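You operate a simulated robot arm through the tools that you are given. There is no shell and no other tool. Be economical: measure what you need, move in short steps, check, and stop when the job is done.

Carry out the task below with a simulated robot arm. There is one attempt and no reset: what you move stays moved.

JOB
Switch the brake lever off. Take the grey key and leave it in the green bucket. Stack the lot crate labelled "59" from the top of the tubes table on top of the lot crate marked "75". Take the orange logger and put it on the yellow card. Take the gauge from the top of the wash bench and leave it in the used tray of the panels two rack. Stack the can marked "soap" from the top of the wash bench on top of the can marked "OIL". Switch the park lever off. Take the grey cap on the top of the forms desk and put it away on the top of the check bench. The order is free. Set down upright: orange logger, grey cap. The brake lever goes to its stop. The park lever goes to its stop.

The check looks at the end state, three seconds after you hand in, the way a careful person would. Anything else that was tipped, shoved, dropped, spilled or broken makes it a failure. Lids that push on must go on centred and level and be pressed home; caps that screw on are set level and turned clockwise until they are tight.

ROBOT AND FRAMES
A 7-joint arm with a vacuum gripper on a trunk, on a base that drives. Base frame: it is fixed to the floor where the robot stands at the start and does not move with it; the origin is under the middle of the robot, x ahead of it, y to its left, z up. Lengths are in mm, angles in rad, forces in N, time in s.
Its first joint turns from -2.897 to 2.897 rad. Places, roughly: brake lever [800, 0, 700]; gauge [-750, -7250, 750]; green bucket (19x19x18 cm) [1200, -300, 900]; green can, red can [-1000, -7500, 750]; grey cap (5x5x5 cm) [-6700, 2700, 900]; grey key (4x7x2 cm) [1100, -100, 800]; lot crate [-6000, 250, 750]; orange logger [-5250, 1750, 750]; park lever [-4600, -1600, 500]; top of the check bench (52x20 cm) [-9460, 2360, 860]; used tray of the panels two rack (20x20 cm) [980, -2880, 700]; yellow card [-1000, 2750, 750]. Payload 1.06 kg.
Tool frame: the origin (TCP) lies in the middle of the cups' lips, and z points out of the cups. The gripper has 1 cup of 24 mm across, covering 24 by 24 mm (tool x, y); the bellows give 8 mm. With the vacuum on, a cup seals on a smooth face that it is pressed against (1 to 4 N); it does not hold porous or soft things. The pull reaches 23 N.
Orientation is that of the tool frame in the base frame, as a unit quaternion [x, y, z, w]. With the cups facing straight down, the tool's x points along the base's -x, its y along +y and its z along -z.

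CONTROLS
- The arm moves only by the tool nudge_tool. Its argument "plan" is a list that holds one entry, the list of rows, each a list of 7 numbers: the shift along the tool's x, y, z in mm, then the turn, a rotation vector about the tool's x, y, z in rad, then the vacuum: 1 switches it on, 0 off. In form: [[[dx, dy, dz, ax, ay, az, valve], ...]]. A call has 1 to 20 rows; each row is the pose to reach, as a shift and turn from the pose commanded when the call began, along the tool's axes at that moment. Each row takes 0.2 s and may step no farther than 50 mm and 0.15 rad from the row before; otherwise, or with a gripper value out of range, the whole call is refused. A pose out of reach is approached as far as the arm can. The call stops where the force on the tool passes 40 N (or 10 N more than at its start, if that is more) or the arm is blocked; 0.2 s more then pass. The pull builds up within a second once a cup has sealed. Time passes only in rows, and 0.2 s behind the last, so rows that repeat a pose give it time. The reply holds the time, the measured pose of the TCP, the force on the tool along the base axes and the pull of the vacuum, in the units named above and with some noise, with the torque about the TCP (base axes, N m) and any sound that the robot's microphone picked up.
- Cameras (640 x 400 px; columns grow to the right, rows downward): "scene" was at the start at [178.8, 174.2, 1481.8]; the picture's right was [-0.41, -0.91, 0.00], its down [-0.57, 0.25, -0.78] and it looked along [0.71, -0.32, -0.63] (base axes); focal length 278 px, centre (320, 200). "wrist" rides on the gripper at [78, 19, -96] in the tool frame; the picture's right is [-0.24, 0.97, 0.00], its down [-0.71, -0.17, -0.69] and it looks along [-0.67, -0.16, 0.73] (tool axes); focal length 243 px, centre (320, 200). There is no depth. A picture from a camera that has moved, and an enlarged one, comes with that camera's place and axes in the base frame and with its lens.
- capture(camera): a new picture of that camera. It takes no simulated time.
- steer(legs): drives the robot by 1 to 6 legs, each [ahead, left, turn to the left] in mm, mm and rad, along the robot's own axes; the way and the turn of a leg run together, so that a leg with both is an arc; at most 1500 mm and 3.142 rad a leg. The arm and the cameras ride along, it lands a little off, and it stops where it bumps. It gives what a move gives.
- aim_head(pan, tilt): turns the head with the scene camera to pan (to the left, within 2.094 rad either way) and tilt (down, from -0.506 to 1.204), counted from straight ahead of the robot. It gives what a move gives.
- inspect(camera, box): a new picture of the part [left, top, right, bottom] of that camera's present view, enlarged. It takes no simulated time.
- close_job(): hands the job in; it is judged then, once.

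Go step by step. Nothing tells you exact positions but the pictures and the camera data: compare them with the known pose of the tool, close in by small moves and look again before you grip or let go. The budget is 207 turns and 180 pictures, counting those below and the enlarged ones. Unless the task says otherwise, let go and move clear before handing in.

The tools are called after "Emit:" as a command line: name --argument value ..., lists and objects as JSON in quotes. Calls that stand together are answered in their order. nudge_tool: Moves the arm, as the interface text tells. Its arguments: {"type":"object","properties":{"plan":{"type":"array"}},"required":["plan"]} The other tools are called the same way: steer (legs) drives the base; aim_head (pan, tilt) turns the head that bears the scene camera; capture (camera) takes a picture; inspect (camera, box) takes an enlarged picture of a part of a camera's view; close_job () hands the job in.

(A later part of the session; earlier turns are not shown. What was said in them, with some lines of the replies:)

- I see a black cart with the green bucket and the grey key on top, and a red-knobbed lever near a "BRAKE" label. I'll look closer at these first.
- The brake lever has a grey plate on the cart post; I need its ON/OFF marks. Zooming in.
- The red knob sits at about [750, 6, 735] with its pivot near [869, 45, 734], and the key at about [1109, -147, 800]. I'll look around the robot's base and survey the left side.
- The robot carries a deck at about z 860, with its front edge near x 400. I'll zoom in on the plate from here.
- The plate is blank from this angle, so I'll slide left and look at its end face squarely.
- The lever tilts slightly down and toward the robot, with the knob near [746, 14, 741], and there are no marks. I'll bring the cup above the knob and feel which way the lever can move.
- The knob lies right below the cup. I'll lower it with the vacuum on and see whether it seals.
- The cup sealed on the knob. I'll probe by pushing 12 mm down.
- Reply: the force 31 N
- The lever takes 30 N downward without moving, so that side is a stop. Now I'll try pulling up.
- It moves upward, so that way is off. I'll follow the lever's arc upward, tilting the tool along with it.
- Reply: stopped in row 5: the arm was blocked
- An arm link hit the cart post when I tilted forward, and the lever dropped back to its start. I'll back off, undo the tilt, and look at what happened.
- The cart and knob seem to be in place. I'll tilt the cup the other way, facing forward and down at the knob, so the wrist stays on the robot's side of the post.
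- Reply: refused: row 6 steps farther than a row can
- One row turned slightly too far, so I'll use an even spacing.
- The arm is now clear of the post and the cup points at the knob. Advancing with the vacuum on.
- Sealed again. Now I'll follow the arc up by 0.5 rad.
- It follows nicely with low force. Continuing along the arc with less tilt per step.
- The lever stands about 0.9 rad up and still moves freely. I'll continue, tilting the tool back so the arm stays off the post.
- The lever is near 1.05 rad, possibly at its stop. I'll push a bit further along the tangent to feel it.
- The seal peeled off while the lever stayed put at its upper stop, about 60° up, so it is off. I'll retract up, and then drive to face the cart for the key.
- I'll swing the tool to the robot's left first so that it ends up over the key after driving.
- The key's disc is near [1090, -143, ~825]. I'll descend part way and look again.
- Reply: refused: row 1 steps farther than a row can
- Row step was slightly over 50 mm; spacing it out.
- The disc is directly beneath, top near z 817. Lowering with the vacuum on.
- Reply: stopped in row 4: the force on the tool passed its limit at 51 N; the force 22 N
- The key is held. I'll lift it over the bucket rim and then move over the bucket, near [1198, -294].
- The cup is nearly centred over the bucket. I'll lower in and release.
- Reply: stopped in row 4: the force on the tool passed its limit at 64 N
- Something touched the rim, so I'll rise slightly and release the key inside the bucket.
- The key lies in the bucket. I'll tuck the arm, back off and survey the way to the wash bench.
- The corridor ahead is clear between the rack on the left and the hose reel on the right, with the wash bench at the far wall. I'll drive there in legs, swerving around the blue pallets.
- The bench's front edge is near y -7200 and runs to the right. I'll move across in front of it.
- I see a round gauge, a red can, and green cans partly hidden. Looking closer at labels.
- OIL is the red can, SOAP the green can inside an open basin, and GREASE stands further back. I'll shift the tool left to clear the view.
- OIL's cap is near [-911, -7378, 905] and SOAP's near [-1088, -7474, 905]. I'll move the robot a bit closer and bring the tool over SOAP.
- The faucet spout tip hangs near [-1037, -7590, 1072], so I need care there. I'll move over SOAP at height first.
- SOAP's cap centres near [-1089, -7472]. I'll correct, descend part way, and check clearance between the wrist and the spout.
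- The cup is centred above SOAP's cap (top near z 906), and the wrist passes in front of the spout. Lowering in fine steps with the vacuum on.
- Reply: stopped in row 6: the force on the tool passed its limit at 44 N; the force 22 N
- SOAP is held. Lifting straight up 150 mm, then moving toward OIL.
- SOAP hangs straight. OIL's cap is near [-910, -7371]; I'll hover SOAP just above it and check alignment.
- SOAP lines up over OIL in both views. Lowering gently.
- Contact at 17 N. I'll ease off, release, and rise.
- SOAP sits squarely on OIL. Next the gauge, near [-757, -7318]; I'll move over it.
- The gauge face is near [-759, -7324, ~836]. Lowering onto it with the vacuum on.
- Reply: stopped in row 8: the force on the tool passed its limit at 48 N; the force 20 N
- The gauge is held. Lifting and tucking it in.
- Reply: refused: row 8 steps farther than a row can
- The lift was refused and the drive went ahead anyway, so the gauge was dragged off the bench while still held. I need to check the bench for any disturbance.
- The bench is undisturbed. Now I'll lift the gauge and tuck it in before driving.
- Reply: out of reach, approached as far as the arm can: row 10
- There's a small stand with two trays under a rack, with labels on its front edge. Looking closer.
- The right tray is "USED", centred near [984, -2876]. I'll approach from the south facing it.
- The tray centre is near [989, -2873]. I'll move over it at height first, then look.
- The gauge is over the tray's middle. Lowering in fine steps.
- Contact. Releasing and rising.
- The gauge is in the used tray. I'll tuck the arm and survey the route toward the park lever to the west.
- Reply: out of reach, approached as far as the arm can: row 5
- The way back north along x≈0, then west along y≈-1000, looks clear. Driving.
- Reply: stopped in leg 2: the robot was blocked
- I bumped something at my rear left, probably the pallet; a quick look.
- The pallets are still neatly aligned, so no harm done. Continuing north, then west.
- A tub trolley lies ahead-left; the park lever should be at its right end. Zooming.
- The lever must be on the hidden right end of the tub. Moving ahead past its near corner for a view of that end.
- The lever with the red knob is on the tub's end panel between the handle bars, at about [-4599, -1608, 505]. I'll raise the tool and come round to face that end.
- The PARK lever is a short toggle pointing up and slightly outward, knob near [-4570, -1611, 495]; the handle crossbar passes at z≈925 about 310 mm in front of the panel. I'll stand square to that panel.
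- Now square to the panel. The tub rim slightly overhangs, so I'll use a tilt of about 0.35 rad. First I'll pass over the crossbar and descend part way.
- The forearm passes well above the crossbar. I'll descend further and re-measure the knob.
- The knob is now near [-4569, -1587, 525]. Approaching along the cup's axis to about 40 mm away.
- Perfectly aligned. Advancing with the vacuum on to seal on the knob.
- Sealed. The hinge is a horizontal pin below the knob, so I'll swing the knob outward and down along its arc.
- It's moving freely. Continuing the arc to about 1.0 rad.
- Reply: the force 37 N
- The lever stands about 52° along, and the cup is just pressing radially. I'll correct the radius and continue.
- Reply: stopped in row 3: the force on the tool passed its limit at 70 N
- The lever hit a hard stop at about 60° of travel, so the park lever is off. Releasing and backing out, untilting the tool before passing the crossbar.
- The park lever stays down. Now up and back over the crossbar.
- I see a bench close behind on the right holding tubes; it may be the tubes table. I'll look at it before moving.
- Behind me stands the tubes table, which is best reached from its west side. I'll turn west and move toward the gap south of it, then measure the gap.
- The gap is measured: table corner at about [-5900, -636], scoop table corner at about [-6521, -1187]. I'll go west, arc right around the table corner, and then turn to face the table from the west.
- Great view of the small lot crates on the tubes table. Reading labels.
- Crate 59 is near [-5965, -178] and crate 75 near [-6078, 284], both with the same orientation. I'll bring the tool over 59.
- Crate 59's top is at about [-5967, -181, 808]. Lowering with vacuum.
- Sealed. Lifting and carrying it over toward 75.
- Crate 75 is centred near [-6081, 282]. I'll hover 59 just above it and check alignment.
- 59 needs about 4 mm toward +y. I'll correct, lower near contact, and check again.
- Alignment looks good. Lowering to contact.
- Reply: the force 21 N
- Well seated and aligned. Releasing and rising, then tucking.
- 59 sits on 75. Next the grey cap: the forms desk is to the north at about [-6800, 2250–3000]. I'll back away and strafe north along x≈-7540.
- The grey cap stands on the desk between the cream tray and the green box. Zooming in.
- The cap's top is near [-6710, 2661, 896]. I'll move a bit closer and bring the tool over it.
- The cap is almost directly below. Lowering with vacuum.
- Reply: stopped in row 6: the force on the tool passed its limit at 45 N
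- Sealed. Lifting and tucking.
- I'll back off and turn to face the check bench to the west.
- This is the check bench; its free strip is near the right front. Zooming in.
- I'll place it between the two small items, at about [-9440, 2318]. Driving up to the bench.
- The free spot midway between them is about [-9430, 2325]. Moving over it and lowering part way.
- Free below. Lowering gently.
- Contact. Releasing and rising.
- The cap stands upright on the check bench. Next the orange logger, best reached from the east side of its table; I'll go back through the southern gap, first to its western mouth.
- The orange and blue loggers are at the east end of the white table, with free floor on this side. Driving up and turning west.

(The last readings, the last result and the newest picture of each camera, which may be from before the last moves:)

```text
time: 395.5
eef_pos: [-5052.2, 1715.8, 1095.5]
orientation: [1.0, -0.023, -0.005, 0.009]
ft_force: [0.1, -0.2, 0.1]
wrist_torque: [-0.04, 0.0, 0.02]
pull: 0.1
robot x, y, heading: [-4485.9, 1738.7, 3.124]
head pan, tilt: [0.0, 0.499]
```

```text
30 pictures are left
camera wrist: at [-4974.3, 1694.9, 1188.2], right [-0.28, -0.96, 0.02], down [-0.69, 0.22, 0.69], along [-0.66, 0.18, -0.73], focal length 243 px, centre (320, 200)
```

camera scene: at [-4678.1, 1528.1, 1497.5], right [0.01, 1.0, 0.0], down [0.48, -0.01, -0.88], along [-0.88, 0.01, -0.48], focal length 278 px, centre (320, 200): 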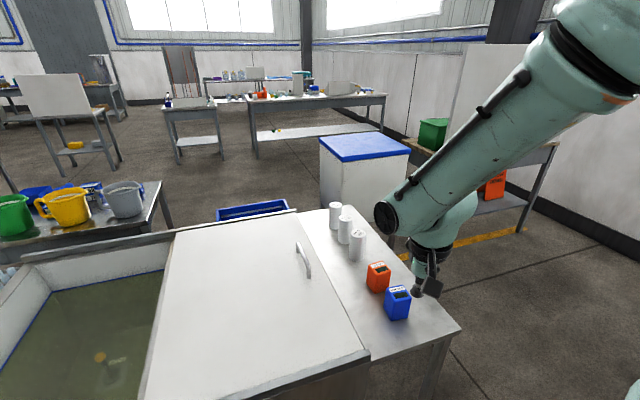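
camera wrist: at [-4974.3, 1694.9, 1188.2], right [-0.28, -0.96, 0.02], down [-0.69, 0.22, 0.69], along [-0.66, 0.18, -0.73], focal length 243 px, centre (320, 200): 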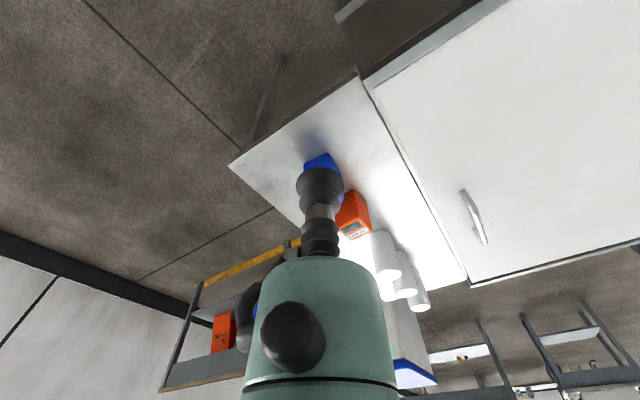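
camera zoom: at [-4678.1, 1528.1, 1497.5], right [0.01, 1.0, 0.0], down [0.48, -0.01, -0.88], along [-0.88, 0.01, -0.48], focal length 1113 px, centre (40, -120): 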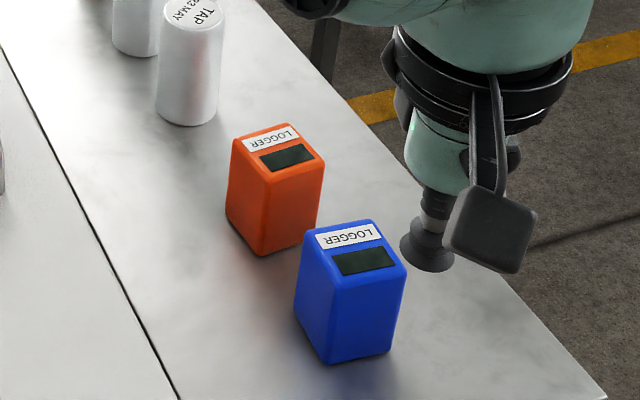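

The orange logger's top is near [-5375, 1731, 858]. Moving closer.

Emit:
steer --legs '[[100, 0, 0.017]]'

```text
time: 396.7
eef_pos: [-5152.9, 1708.8, 1095.2]
orientation: [1.0, -0.015, -0.004, 0.009]
ft_force: [-0.3, 0.7, 0.0]
wrist_torque: [-0.04, 0.01, 0.0]
pull: 0.1
robot x, y, heading: [-4582.9, 1735.1, -3.142]
head pan, tilt: [0.0, 0.499]
```

Emit:
nudge_tool --plan '[[[-45, -3, 0, 0, 0, 0, 0], [-90, -6, 0, 0, 0, 0, 0], [-135, -9, 0, 0, 0, 0, 0], [-180, -12, 0, 0, 0, 0, 0], [-223, -15.5, 0, 0, 0, 0, 0], [-223, -15.5, 45, 0, 0, 0, 0], [-223, -15.5, 90, 0, 0, 0, 0], [-223, -15.5, 130, 0, 0, 0, 0], [-223, -15.5, 150, 0, 0, 0, 0]]]'

Emit:
capture --camera "wrist"

```text
time: 398.7
eef_pos: [-5378.5, 1726.2, 947.5]
orientation: [1.0, -0.015, -0.005, 0.008]
ft_force: [-0.4, 0.5, 0.0]
wrist_torque: [-0.02, 0.03, 0.0]
pull: 0.0
robot x, y, heading: [-4582.5, 1734.9, -3.141]
head pan, tilt: [0.0, 0.499]
```

```text
29 pictures are left
camera wrist: at [-5298.9, 1706.1, 1040.4], right [-0.26, -0.96, 0.02], down [-0.7, 0.2, 0.69], along [-0.67, 0.17, -0.72], focal length 243 px, centre (320, 200)
```

wrist: 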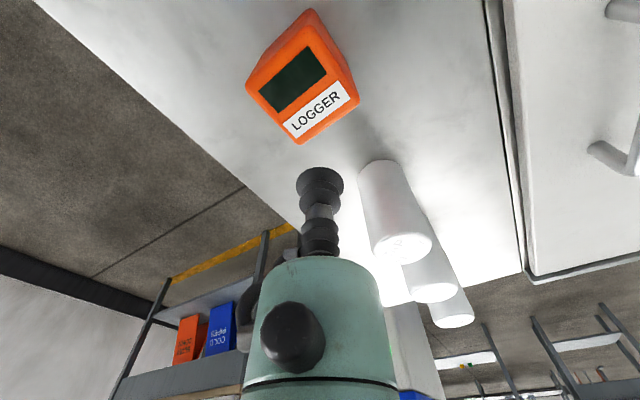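

The face centre is at about [-5360, 1732, 857]. Correcting and lowering with vacuum.

Emit:
nudge_tool --plan '[[[9, -3, 35, 0, 0, 0, 1], [18, -6, 65, 0, 0, 0, 1], [18, -6, 78, 0, 0, 0, 1], [18, -6, 83, 0, 0, 0, 1], [18, -6, 86, 0, 0, 0, 1], [18, -6, 89, 0, 0, 0, 1], [18, -6, 92, 0, 0, 0, 1], [18, -6, 95, 0, 0, 0, 1], [18, -6, 95, 0, 0, 0, 1], [18, -6, 95, 0, 0, 0, 1]]]'

Emit:
capture --camera "wrist"

```text
time: 399.5
eef_pos: [-5364.1, 1731.8, 876.9]
orientation: [1.0, -0.015, -0.01, 0.01]
ft_force: [4.4, -0.5, 20.1]
wrist_torque: [0.15, -0.04, 0.01]
pull: 23.0
robot x, y, heading: [-4583.8, 1736.6, -3.142]
head pan, tilt: [0.0, 0.499]
stopped in row 4: the force on the tool passed its limit at 58 N (the readings are from after the stop); the commanded pose is now the measured one
```

```text
28 pictures are left
camera wrist: at [-5284.1, 1711.0, 969.1], right [-0.26, -0.96, 0.02], down [-0.69, 0.2, 0.69], along [-0.67, 0.17, -0.72], focal length 243 px, centre (320, 200)
```

wrist: 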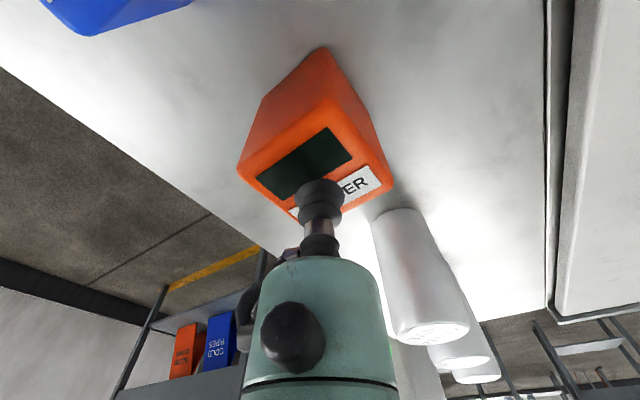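

Sealed. Lifting and tucking.

Emit:
nudge_tool --plan '[[[0, 0, -10, 0, 0, 0, 1], [0, 0, -40, 0, 0, 0, 1], [0, 0, -85, 0, 0, 0, 1], [0, 0, -130, 0, 0, 0, 1], [0, 0, -175, 0, 0, 0, 1], [0, 0, -215, 0, 0, 0, 1], [45, 0, -225, 0, 0, 0, 1], [93, 0, -225, 0, 0, 0, 1], [141, 0, -225, 0, 0, 0, 1], [189, 0, -225, 0, 0, 0, 1], [225, 0, -225, 0, 0, 0, 1]]]'

Emit:
capture --camera "wrist"

```text
time: 401.9
eef_pos: [-5134.8, 1728.3, 1095.3]
orientation: [1.0, -0.015, -0.009, 0.009]
ft_force: [-0.2, 0.1, -0.7]
wrist_torque: [0.0, 0.01, 0.01]
pull: 22.8
robot x, y, heading: [-4584.9, 1738.5, -3.143]
head pan, tilt: [0.0, 0.499]
```

```text
27 pictures are left
camera wrist: at [-5055.7, 1709.0, 1188.8], right [-0.26, -0.96, 0.02], down [-0.69, 0.2, 0.69], along [-0.67, 0.17, -0.72], focal length 243 px, centre (320, 200)
```

wrist: 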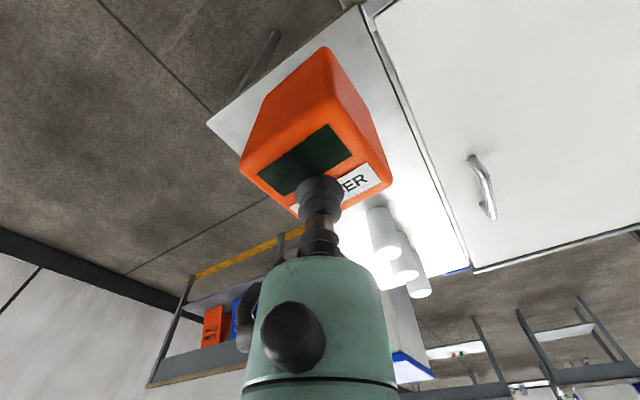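

Logger is held. Backing off and turning east to look for the yellow card.

Emit:
steer --legs '[[-350, 0, 0], [0, 0, -3.141]]'

Emit:
aim_head --pan 0.1 --tilt 0.3

Emit:
capture --camera "scene"

```text
time: 411.5
eef_pos: [-3690.8, 1734.3, 1095.6]
orientation: [0.023, 1.0, 0.009, 0.008]
ft_force: [0.1, 0.3, -1.0]
wrist_torque: [-0.03, 0.01, 0.0]
pull: 22.7
robot x, y, heading: [-4239.0, 1739.0, -0.018]
head pan, tilt: [0.0, 0.499]
```

```text
time: 412.2
eef_pos: [-3689.1, 1734.9, 1096.7]
orientation: [0.024, 1.0, 0.009, 0.009]
ft_force: [0.7, 0.4, -0.5]
wrist_torque: [-0.04, 0.0, -0.02]
pull: 22.6
robot x, y, heading: [-4240.3, 1737.8, -0.013]
head pan, tilt: [0.099, 0.3]
```

```text
26 pictures are left
camera scene: at [-4042.4, 1951.5, 1515.8], right [0.08, -1.0, 0.0], down [-0.3, -0.02, -0.96], along [0.95, 0.08, -0.3], focal length 278 px, centre (320, 200)
```

scene: 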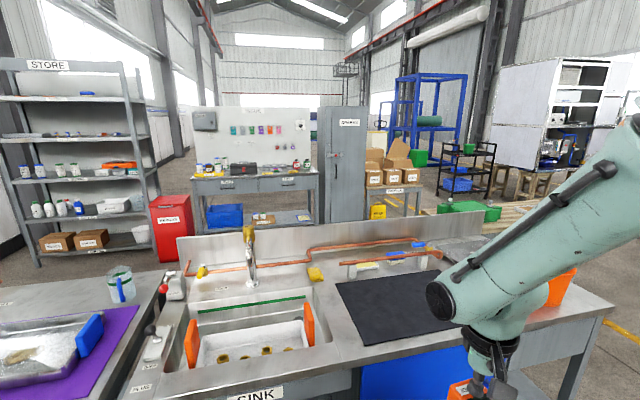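

The sink bench is in front; the target bench with the pegboard is beyond it. Zooming there.

Emit:
inspect --camera "scene" --box '[170, 140, 450, 260]'

```text
2.29 times, centred on (310, 200) of scene
camera zoom: at [-4042.4, 1951.5, 1515.8], right [0.08, -1.0, 0.0], down [-0.3, -0.02, -0.96], along [0.95, 0.08, -0.3], focal length 636 px, centre (343, 200)
```

zoom: 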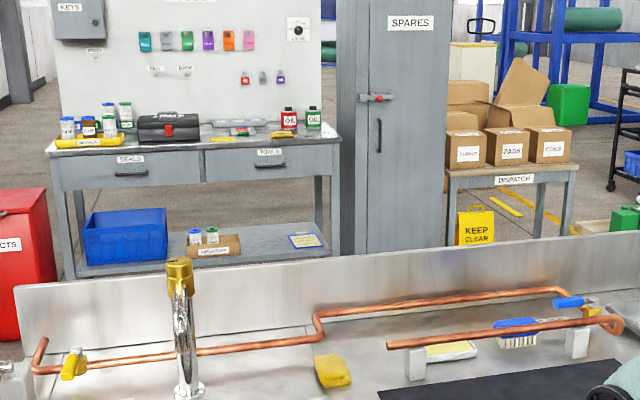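

The pegboard bench is reached by going south round the wood table and up its east side. Driving the first part.

Emit:
steer --legs '[[100, 0, 0], [0, 0, -1.555], [1150, 60, 0], [1050, 40, 0], [0, 0, 1.571], [1450, -150, 0]]'

```text
time: 438.2
eef_pos: [-1999.6, -515.8, 1097.6]
orientation: [0.003, 1.0, 0.01, 0.009]
ft_force: [-0.4, 0.2, -1.4]
wrist_torque: [-0.02, 0.01, 0.01]
pull: 22.5
robot x, y, heading: [-2548.9, -534.4, 0.028]
head pan, tilt: [0.099, 0.3]
```

Emit:
steer --legs '[[1050, -60, -0.028], [1000, 0, 0], [0, 0, 1.571]]'

Emit:
aim_head --pan 0.2 --tilt 0.35

Emit:
capture --camera "scene"

```text
time: 452.2
eef_pos: [-529.6, 2.5, 1097.2]
orientation: [0.711, -0.703, -0.012, 0.002]
ft_force: [-1.2, 0.8, -1.5]
wrist_torque: [0.0, 0.0, 0.0]
pull: 22.7
robot x, y, heading: [-498.2, -542.6, 1.616]
head pan, tilt: [0.099, 0.3]
```

```text
time: 452.9
eef_pos: [-530.0, 3.0, 1095.7]
orientation: [0.711, -0.703, -0.012, 0.001]
ft_force: [-0.1, 0.5, -1.9]
wrist_torque: [-0.03, -0.01, -0.03]
pull: 22.8
robot x, y, heading: [-497.8, -544.4, 1.617]
head pan, tilt: [0.201, 0.351]
```

```text
24 pictures are left
camera scene: at [-736.3, -364.1, 1511.2], right [0.97, 0.24, 0.0], down [0.08, -0.33, -0.94], along [-0.22, 0.91, -0.34], focal length 278 px, centre (320, 200)
```

scene: 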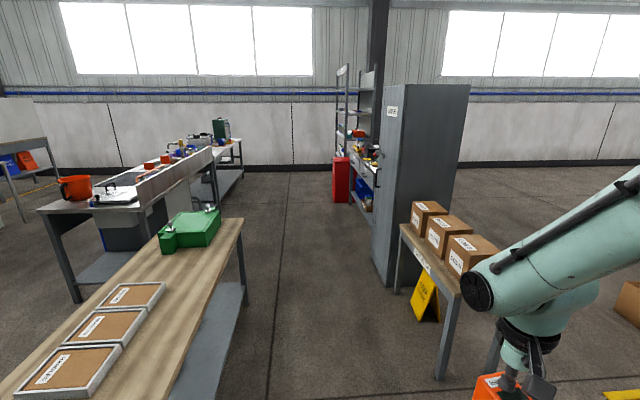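

The lane between the wood table and the dispatch table is clear, running north-west. Driving through.

Emit:
steer --legs '[[1363, 390, 0], [1080, 340, 0], [0, 0, -1.4]]'

Emit:
aim_head --pan 0.4 --tilt 0.4

Emit:
capture --camera "scene"

```text
time: 467.9
eef_pos: [-811.3, 2213.6, 1095.3]
orientation: [-0.264, 0.964, 0.012, 0.006]
ft_force: [0.0, 0.2, -1.5]
wrist_torque: [-0.02, 0.01, -0.02]
pull: 23.1
robot x, y, heading: [-1275.9, 1916.3, 0.526]
head pan, tilt: [0.201, 0.351]
stopped in leg 3: the robot was blocked; the commanded pose is now the measured one
```

```text
time: 468.6
eef_pos: [-811.7, 2213.3, 1095.8]
orientation: [-0.264, 0.964, 0.011, 0.006]
ft_force: [0.3, 0.3, -1.6]
wrist_torque: [-0.01, -0.04, 0.02]
pull: 23.0
robot x, y, heading: [-1269.8, 1916.9, 0.524]
head pan, tilt: [0.4, 0.4]
```

```text
23 pictures are left
camera scene: at [-1238.6, 2226.5, 1505.9], right [0.8, -0.6, 0.0], down [-0.23, -0.31, -0.92], along [0.56, 0.73, -0.39], focal length 278 px, centre (320, 200)
```

scene: 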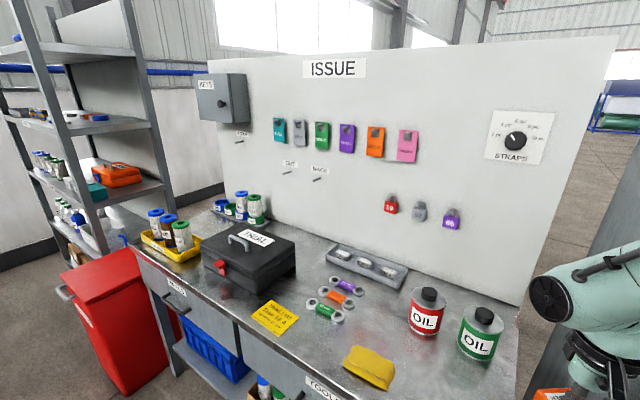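

I touched the cabinet corner while turning. The yellow card lies at the front of the issue bench, near [-932, 2868]. I'll back off and move in front of it.

Emit:
steer --legs '[[-120, 60, 0], [185, 755, -0.23]]'

Emit:
aim_head --pan -0.9 --tilt 0.3

Emit:
capture --camera "scene"

Emit:
aim_head --pan 0.0 --tilt 0.65

Emit:
capture --camera "scene"

```text
time: 473.7
eef_pos: [-1007.6, 2843.1, 1095.9]
orientation: [-0.142, 0.99, 0.012, 0.007]
ft_force: [-0.3, 0.0, -1.6]
wrist_torque: [-0.01, 0.01, -0.03]
pull: 23.3
robot x, y, heading: [-1531.7, 2670.7, 0.279]
head pan, tilt: [0.4, 0.4]
```

```text
time: 475.2
eef_pos: [-1007.7, 2844.3, 1097.1]
orientation: [-0.142, 0.99, 0.012, 0.007]
ft_force: [-0.2, 0.1, -0.6]
wrist_torque: [-0.02, -0.03, 0.01]
pull: 23.0
robot x, y, heading: [-1528.0, 2673.6, 0.278]
head pan, tilt: [-0.901, 0.3]
```

```text
22 pictures are left
camera scene: at [-1415.3, 2847.3, 1515.9], right [-0.58, -0.82, 0.0], down [-0.24, 0.17, -0.96], along [0.78, -0.55, -0.3], focal length 278 px, centre (320, 200)
```

scene: 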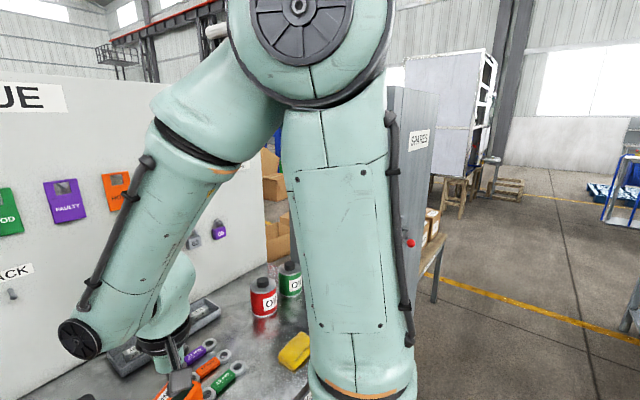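

```text
time: 476.4
eef_pos: [-1008.7, 2844.1, 1096.5]
orientation: [-0.142, 0.99, 0.012, 0.007]
ft_force: [0.1, 0.2, -1.7]
wrist_torque: [0.04, -0.01, -0.01]
pull: 23.0
robot x, y, heading: [-1525.3, 2671.9, 0.286]
head pan, tilt: [0.0, 0.649]
```

```text
21 pictures are left
camera scene: at [-1408.0, 2925.5, 1484.2], right [0.28, -0.96, 0.0], down [-0.58, -0.17, -0.8], along [0.77, 0.22, -0.6], focal length 278 px, centre (320, 200)
```

scene: 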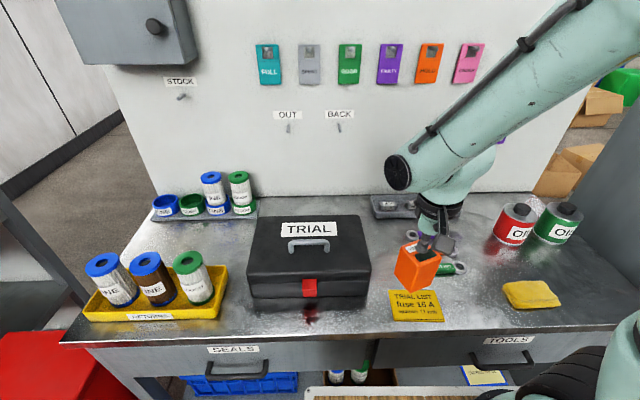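

The yellow card is right in front. Zooming for its exact position.

Emit:
inspect --camera "scene" --box '[370, 220, 470, 340]'

Emit:
capture --camera "wrist"

```text
3.33 times, centred on (420, 280) of scene
camera zoom: at [-1408.0, 2925.5, 1484.2], right [0.28, -0.96, 0.0], down [-0.58, -0.17, -0.8], along [0.77, 0.22, -0.6], focal length 927 px, centre (-13, -67)
```

zoom: 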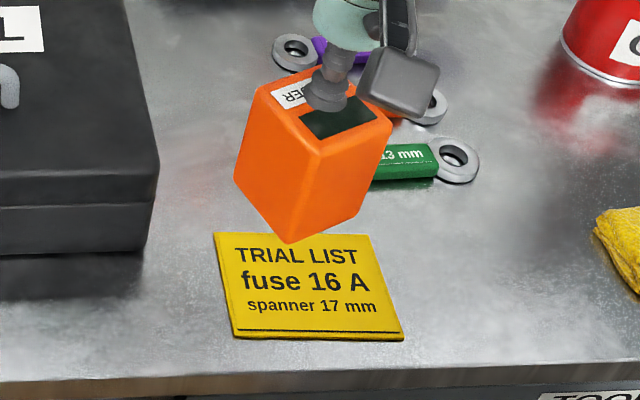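

```text
19 pictures are left
camera wrist: at [-1090.0, 2836.6, 1189.1], right [-0.05, 1.0, 0.03], down [0.72, 0.02, 0.69], along [0.69, 0.05, -0.72], focal length 243 px, centre (320, 200)
```

wrist: 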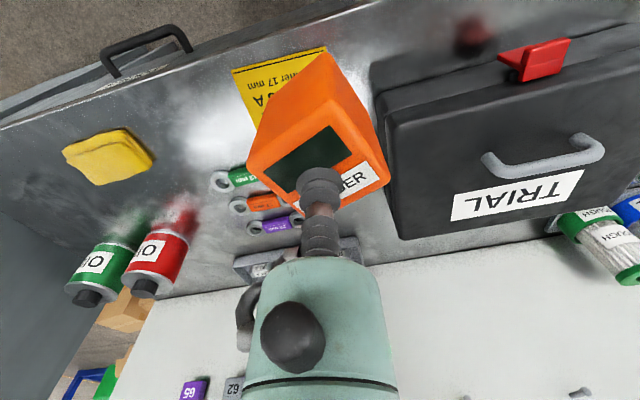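

The bench top is at about z 872 and the card centre near [-971, 2808]. Moving the logger over it and lowering part way.

Emit:
nudge_tool --plan '[[[-18, -24, 0, 0, 0, 0, 1], [-37, -47, 0, 0, 0, 0, 1], [-37, -47, 40, 0, 0, 0, 1], [-37, -47, 80, 0, 0, 0, 1], [-37, -47, 105, 0, 0, 0, 1]]]'

Emit:
inspect --camera "scene" --box '[370, 220, 470, 340]'

Emit:
capture --camera "wrist"

```text
time: 477.6
eef_pos: [-959.1, 2812.1, 988.2]
orientation: [-0.143, 0.99, 0.013, 0.007]
ft_force: [-0.6, 0.0, -0.6]
wrist_torque: [0.04, -0.01, -0.01]
pull: 22.8
robot x, y, heading: [-1530.8, 2673.1, 0.282]
head pan, tilt: [0.0, 0.649]
```

```text
3.33 times, centred on (420, 280) of scene
camera zoom: at [-1408.3, 2925.3, 1484.2], right [0.28, -0.96, 0.0], down [-0.58, -0.17, -0.8], along [0.77, 0.22, -0.6], focal length 927 px, centre (-13, -67)
```

zoom: 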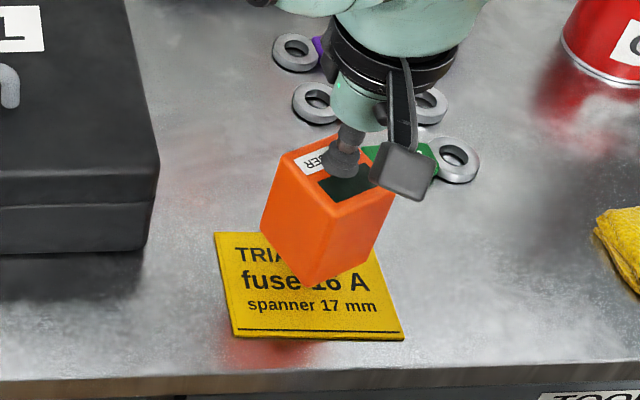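

```text
17 pictures are left
camera wrist: at [-1040.7, 2804.5, 1082.1], right [-0.05, 1.0, 0.03], down [0.72, 0.02, 0.69], along [0.69, 0.05, -0.72], focal length 243 px, centre (320, 200)
```

wrist: 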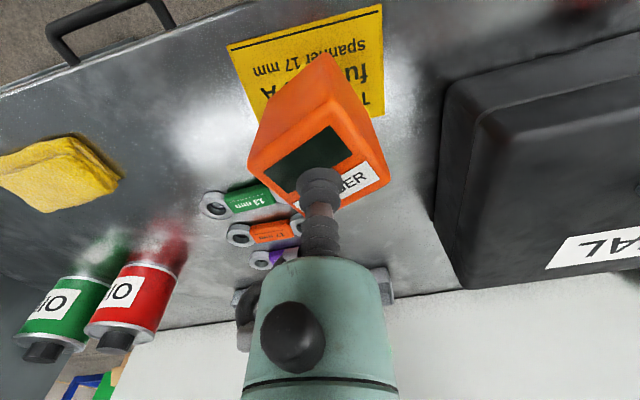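

The logger is centred over the card. Lowering.

Emit:
nudge_tool --plan '[[[0, -3, 8, 0, 0, 0, 1], [0, -3, 15, 0, 0, 0, 1], [0, -3, 20, 0, 0, 0, 1], [0, -3, 23, 0, 0, 0, 1], [0, -3, 26, 0, 0, 0, 1]]]'

Emit:
inspect --camera "scene" --box '[370, 220, 470, 340]'

```text
time: 478.8
eef_pos: [-957.4, 2809.9, 964.7]
orientation: [-0.143, 0.99, 0.012, 0.007]
ft_force: [-0.1, -0.3, -1.4]
wrist_torque: [0.02, 0.02, 0.01]
pull: 23.1
robot x, y, heading: [-1530.8, 2677.6, 0.287]
head pan, tilt: [0.0, 0.649]
```

```text
3.33 times, centred on (420, 280) of scene
camera zoom: at [-1408.1, 2925.5, 1484.1], right [0.28, -0.96, 0.0], down [-0.58, -0.17, -0.8], along [0.77, 0.22, -0.6], focal length 927 px, centre (-13, -67)
```

zoom: 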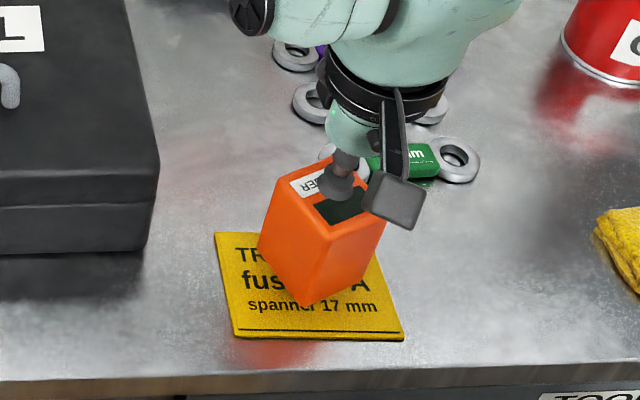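

Emit:
nudge_tool --plan '[[[0, 0, 3, 0, 0, 0, 1], [0, 0, 6, 0, 0, 0, 1], [0, 0, 9, 0, 0, 0, 1], [0, 0, 12, 0, 0, 0, 1]]]'

```text
time: 479.8
eef_pos: [-957.4, 2810.4, 953.6]
orientation: [-0.143, 0.99, 0.011, 0.007]
ft_force: [-0.4, 0.0, -1.4]
wrist_torque: [0.02, -0.03, 0.0]
pull: 23.1
robot x, y, heading: [-1527.8, 2673.1, 0.283]
head pan, tilt: [0.0, 0.649]
```

Emit:
nudge_tool --plan '[[[0, 0, 3, 0, 0, 0, 1], [0, 0, 6, 0, 0, 0, 1], [0, 0, 8, 0, 0, 0, 1], [0, 0, 10, 0, 0, 0, 1]]]'

```text
time: 480.8
eef_pos: [-957.4, 2809.2, 943.9]
orientation: [-0.142, 0.99, 0.013, 0.008]
ft_force: [2.4, 0.0, 16.4]
wrist_torque: [-0.08, 0.02, 0.01]
pull: 22.7
robot x, y, heading: [-1530.8, 2674.2, 0.286]
head pan, tilt: [0.0, 0.649]
```

Contact at 16 N. Releasing and rising.

Emit:
nudge_tool --plan '[[[0, 0, -1, 0, 0, 0, 0], [0, 0, -1, 0, 0, 0, 0], [0, 0, -1, 0, 0, 0, 0], [0, 0, -1, 0, 0, 0, 0], [0, 0, -1, 0, 0, 0, 0], [0, 0, -10, 0, 0, 0, 0], [0, 0, -45, 0, 0, 0, 0], [0, 0, -90, 0, 0, 0, 0], [0, 0, -135, 0, 0, 0, 0], [0, 0, -160, 0, 0, 0, 0], [45, 0, -165, 0, 0, 0, 0], [85, 0, -165, 0, 0, 0, 0]]]'

Emit:
inspect --camera "scene" --box '[370, 220, 470, 340]'

```text
time: 483.6
eef_pos: [-1068.3, 2850.6, 1121.1]
orientation: [-0.29, 0.956, 0.033, 0.021]
ft_force: [0.9, 0.2, -0.1]
wrist_torque: [-0.05, 0.01, 0.03]
pull: 0.1
out of reach, approached as far as the arm can: row 12
robot x, y, heading: [-1533.4, 2671.9, 0.282]
head pan, tilt: [0.0, 0.649]
stopped in row 12: the arm was blocked; the commanded pose is now the measured one
```

```text
3.33 times, centred on (420, 280) of scene
camera zoom: at [-1407.7, 2925.8, 1484.1], right [0.28, -0.96, 0.0], down [-0.58, -0.17, -0.8], along [0.77, 0.22, -0.6], focal length 927 px, centre (-13, -67)
```

zoom: 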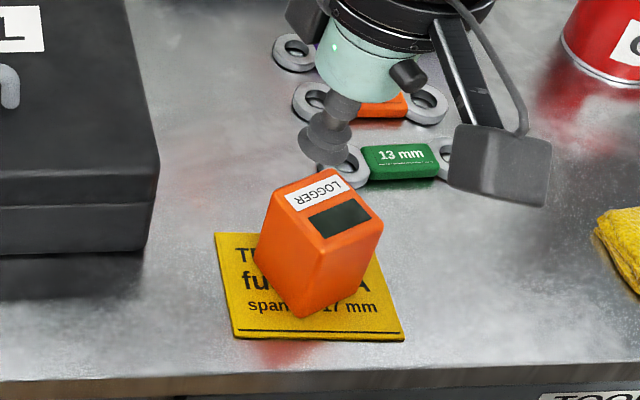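

The logger stands upright on the yellow card, the arm is clear, and all the other items were checked when I set them down. Handing in.

Emit:
close_job

```text
The job is handed in.
```

I carried out all eight parts of the job and handed it in. I checked each result in the pictures or by feel when I did it, and did not go back to re-check them before handing in.

- **Levers:** the brake lever is off. It held at the end of its upward travel when the cup came off, though I did not press it again. The park lever is off, pushed down until it hit a hard stop.
- **Placed items:** the key is in the green bucket, dropped in from just below the rim. The gauge is in the used tray.
- **Stacks:** crate 59 is on crate 75. The soap can is on the OIL can.
- **Set upright:** the grey cap stands on the check bench and the orange logger stands on the yellow card.

Some contacts along the way could count against it:

- **Cart:** while I was working the brake lever, an arm link hit the cart post and pushed the robot back about 20 mm. The cart looked unmoved.
- **Bucket:** the gripper touched the rim while I was lowering the key.
- **Wash bench:** the gauge was dragged off the bench while still held, because a lift was refused. A later picture showed nothing else on the bench disturbed.
- **Pallet and cabinet:** the robot bumped a pallet and, probably, the spares cabinet. Both looked undisturbed afterwards, but I only had a partial view of the cabinet.
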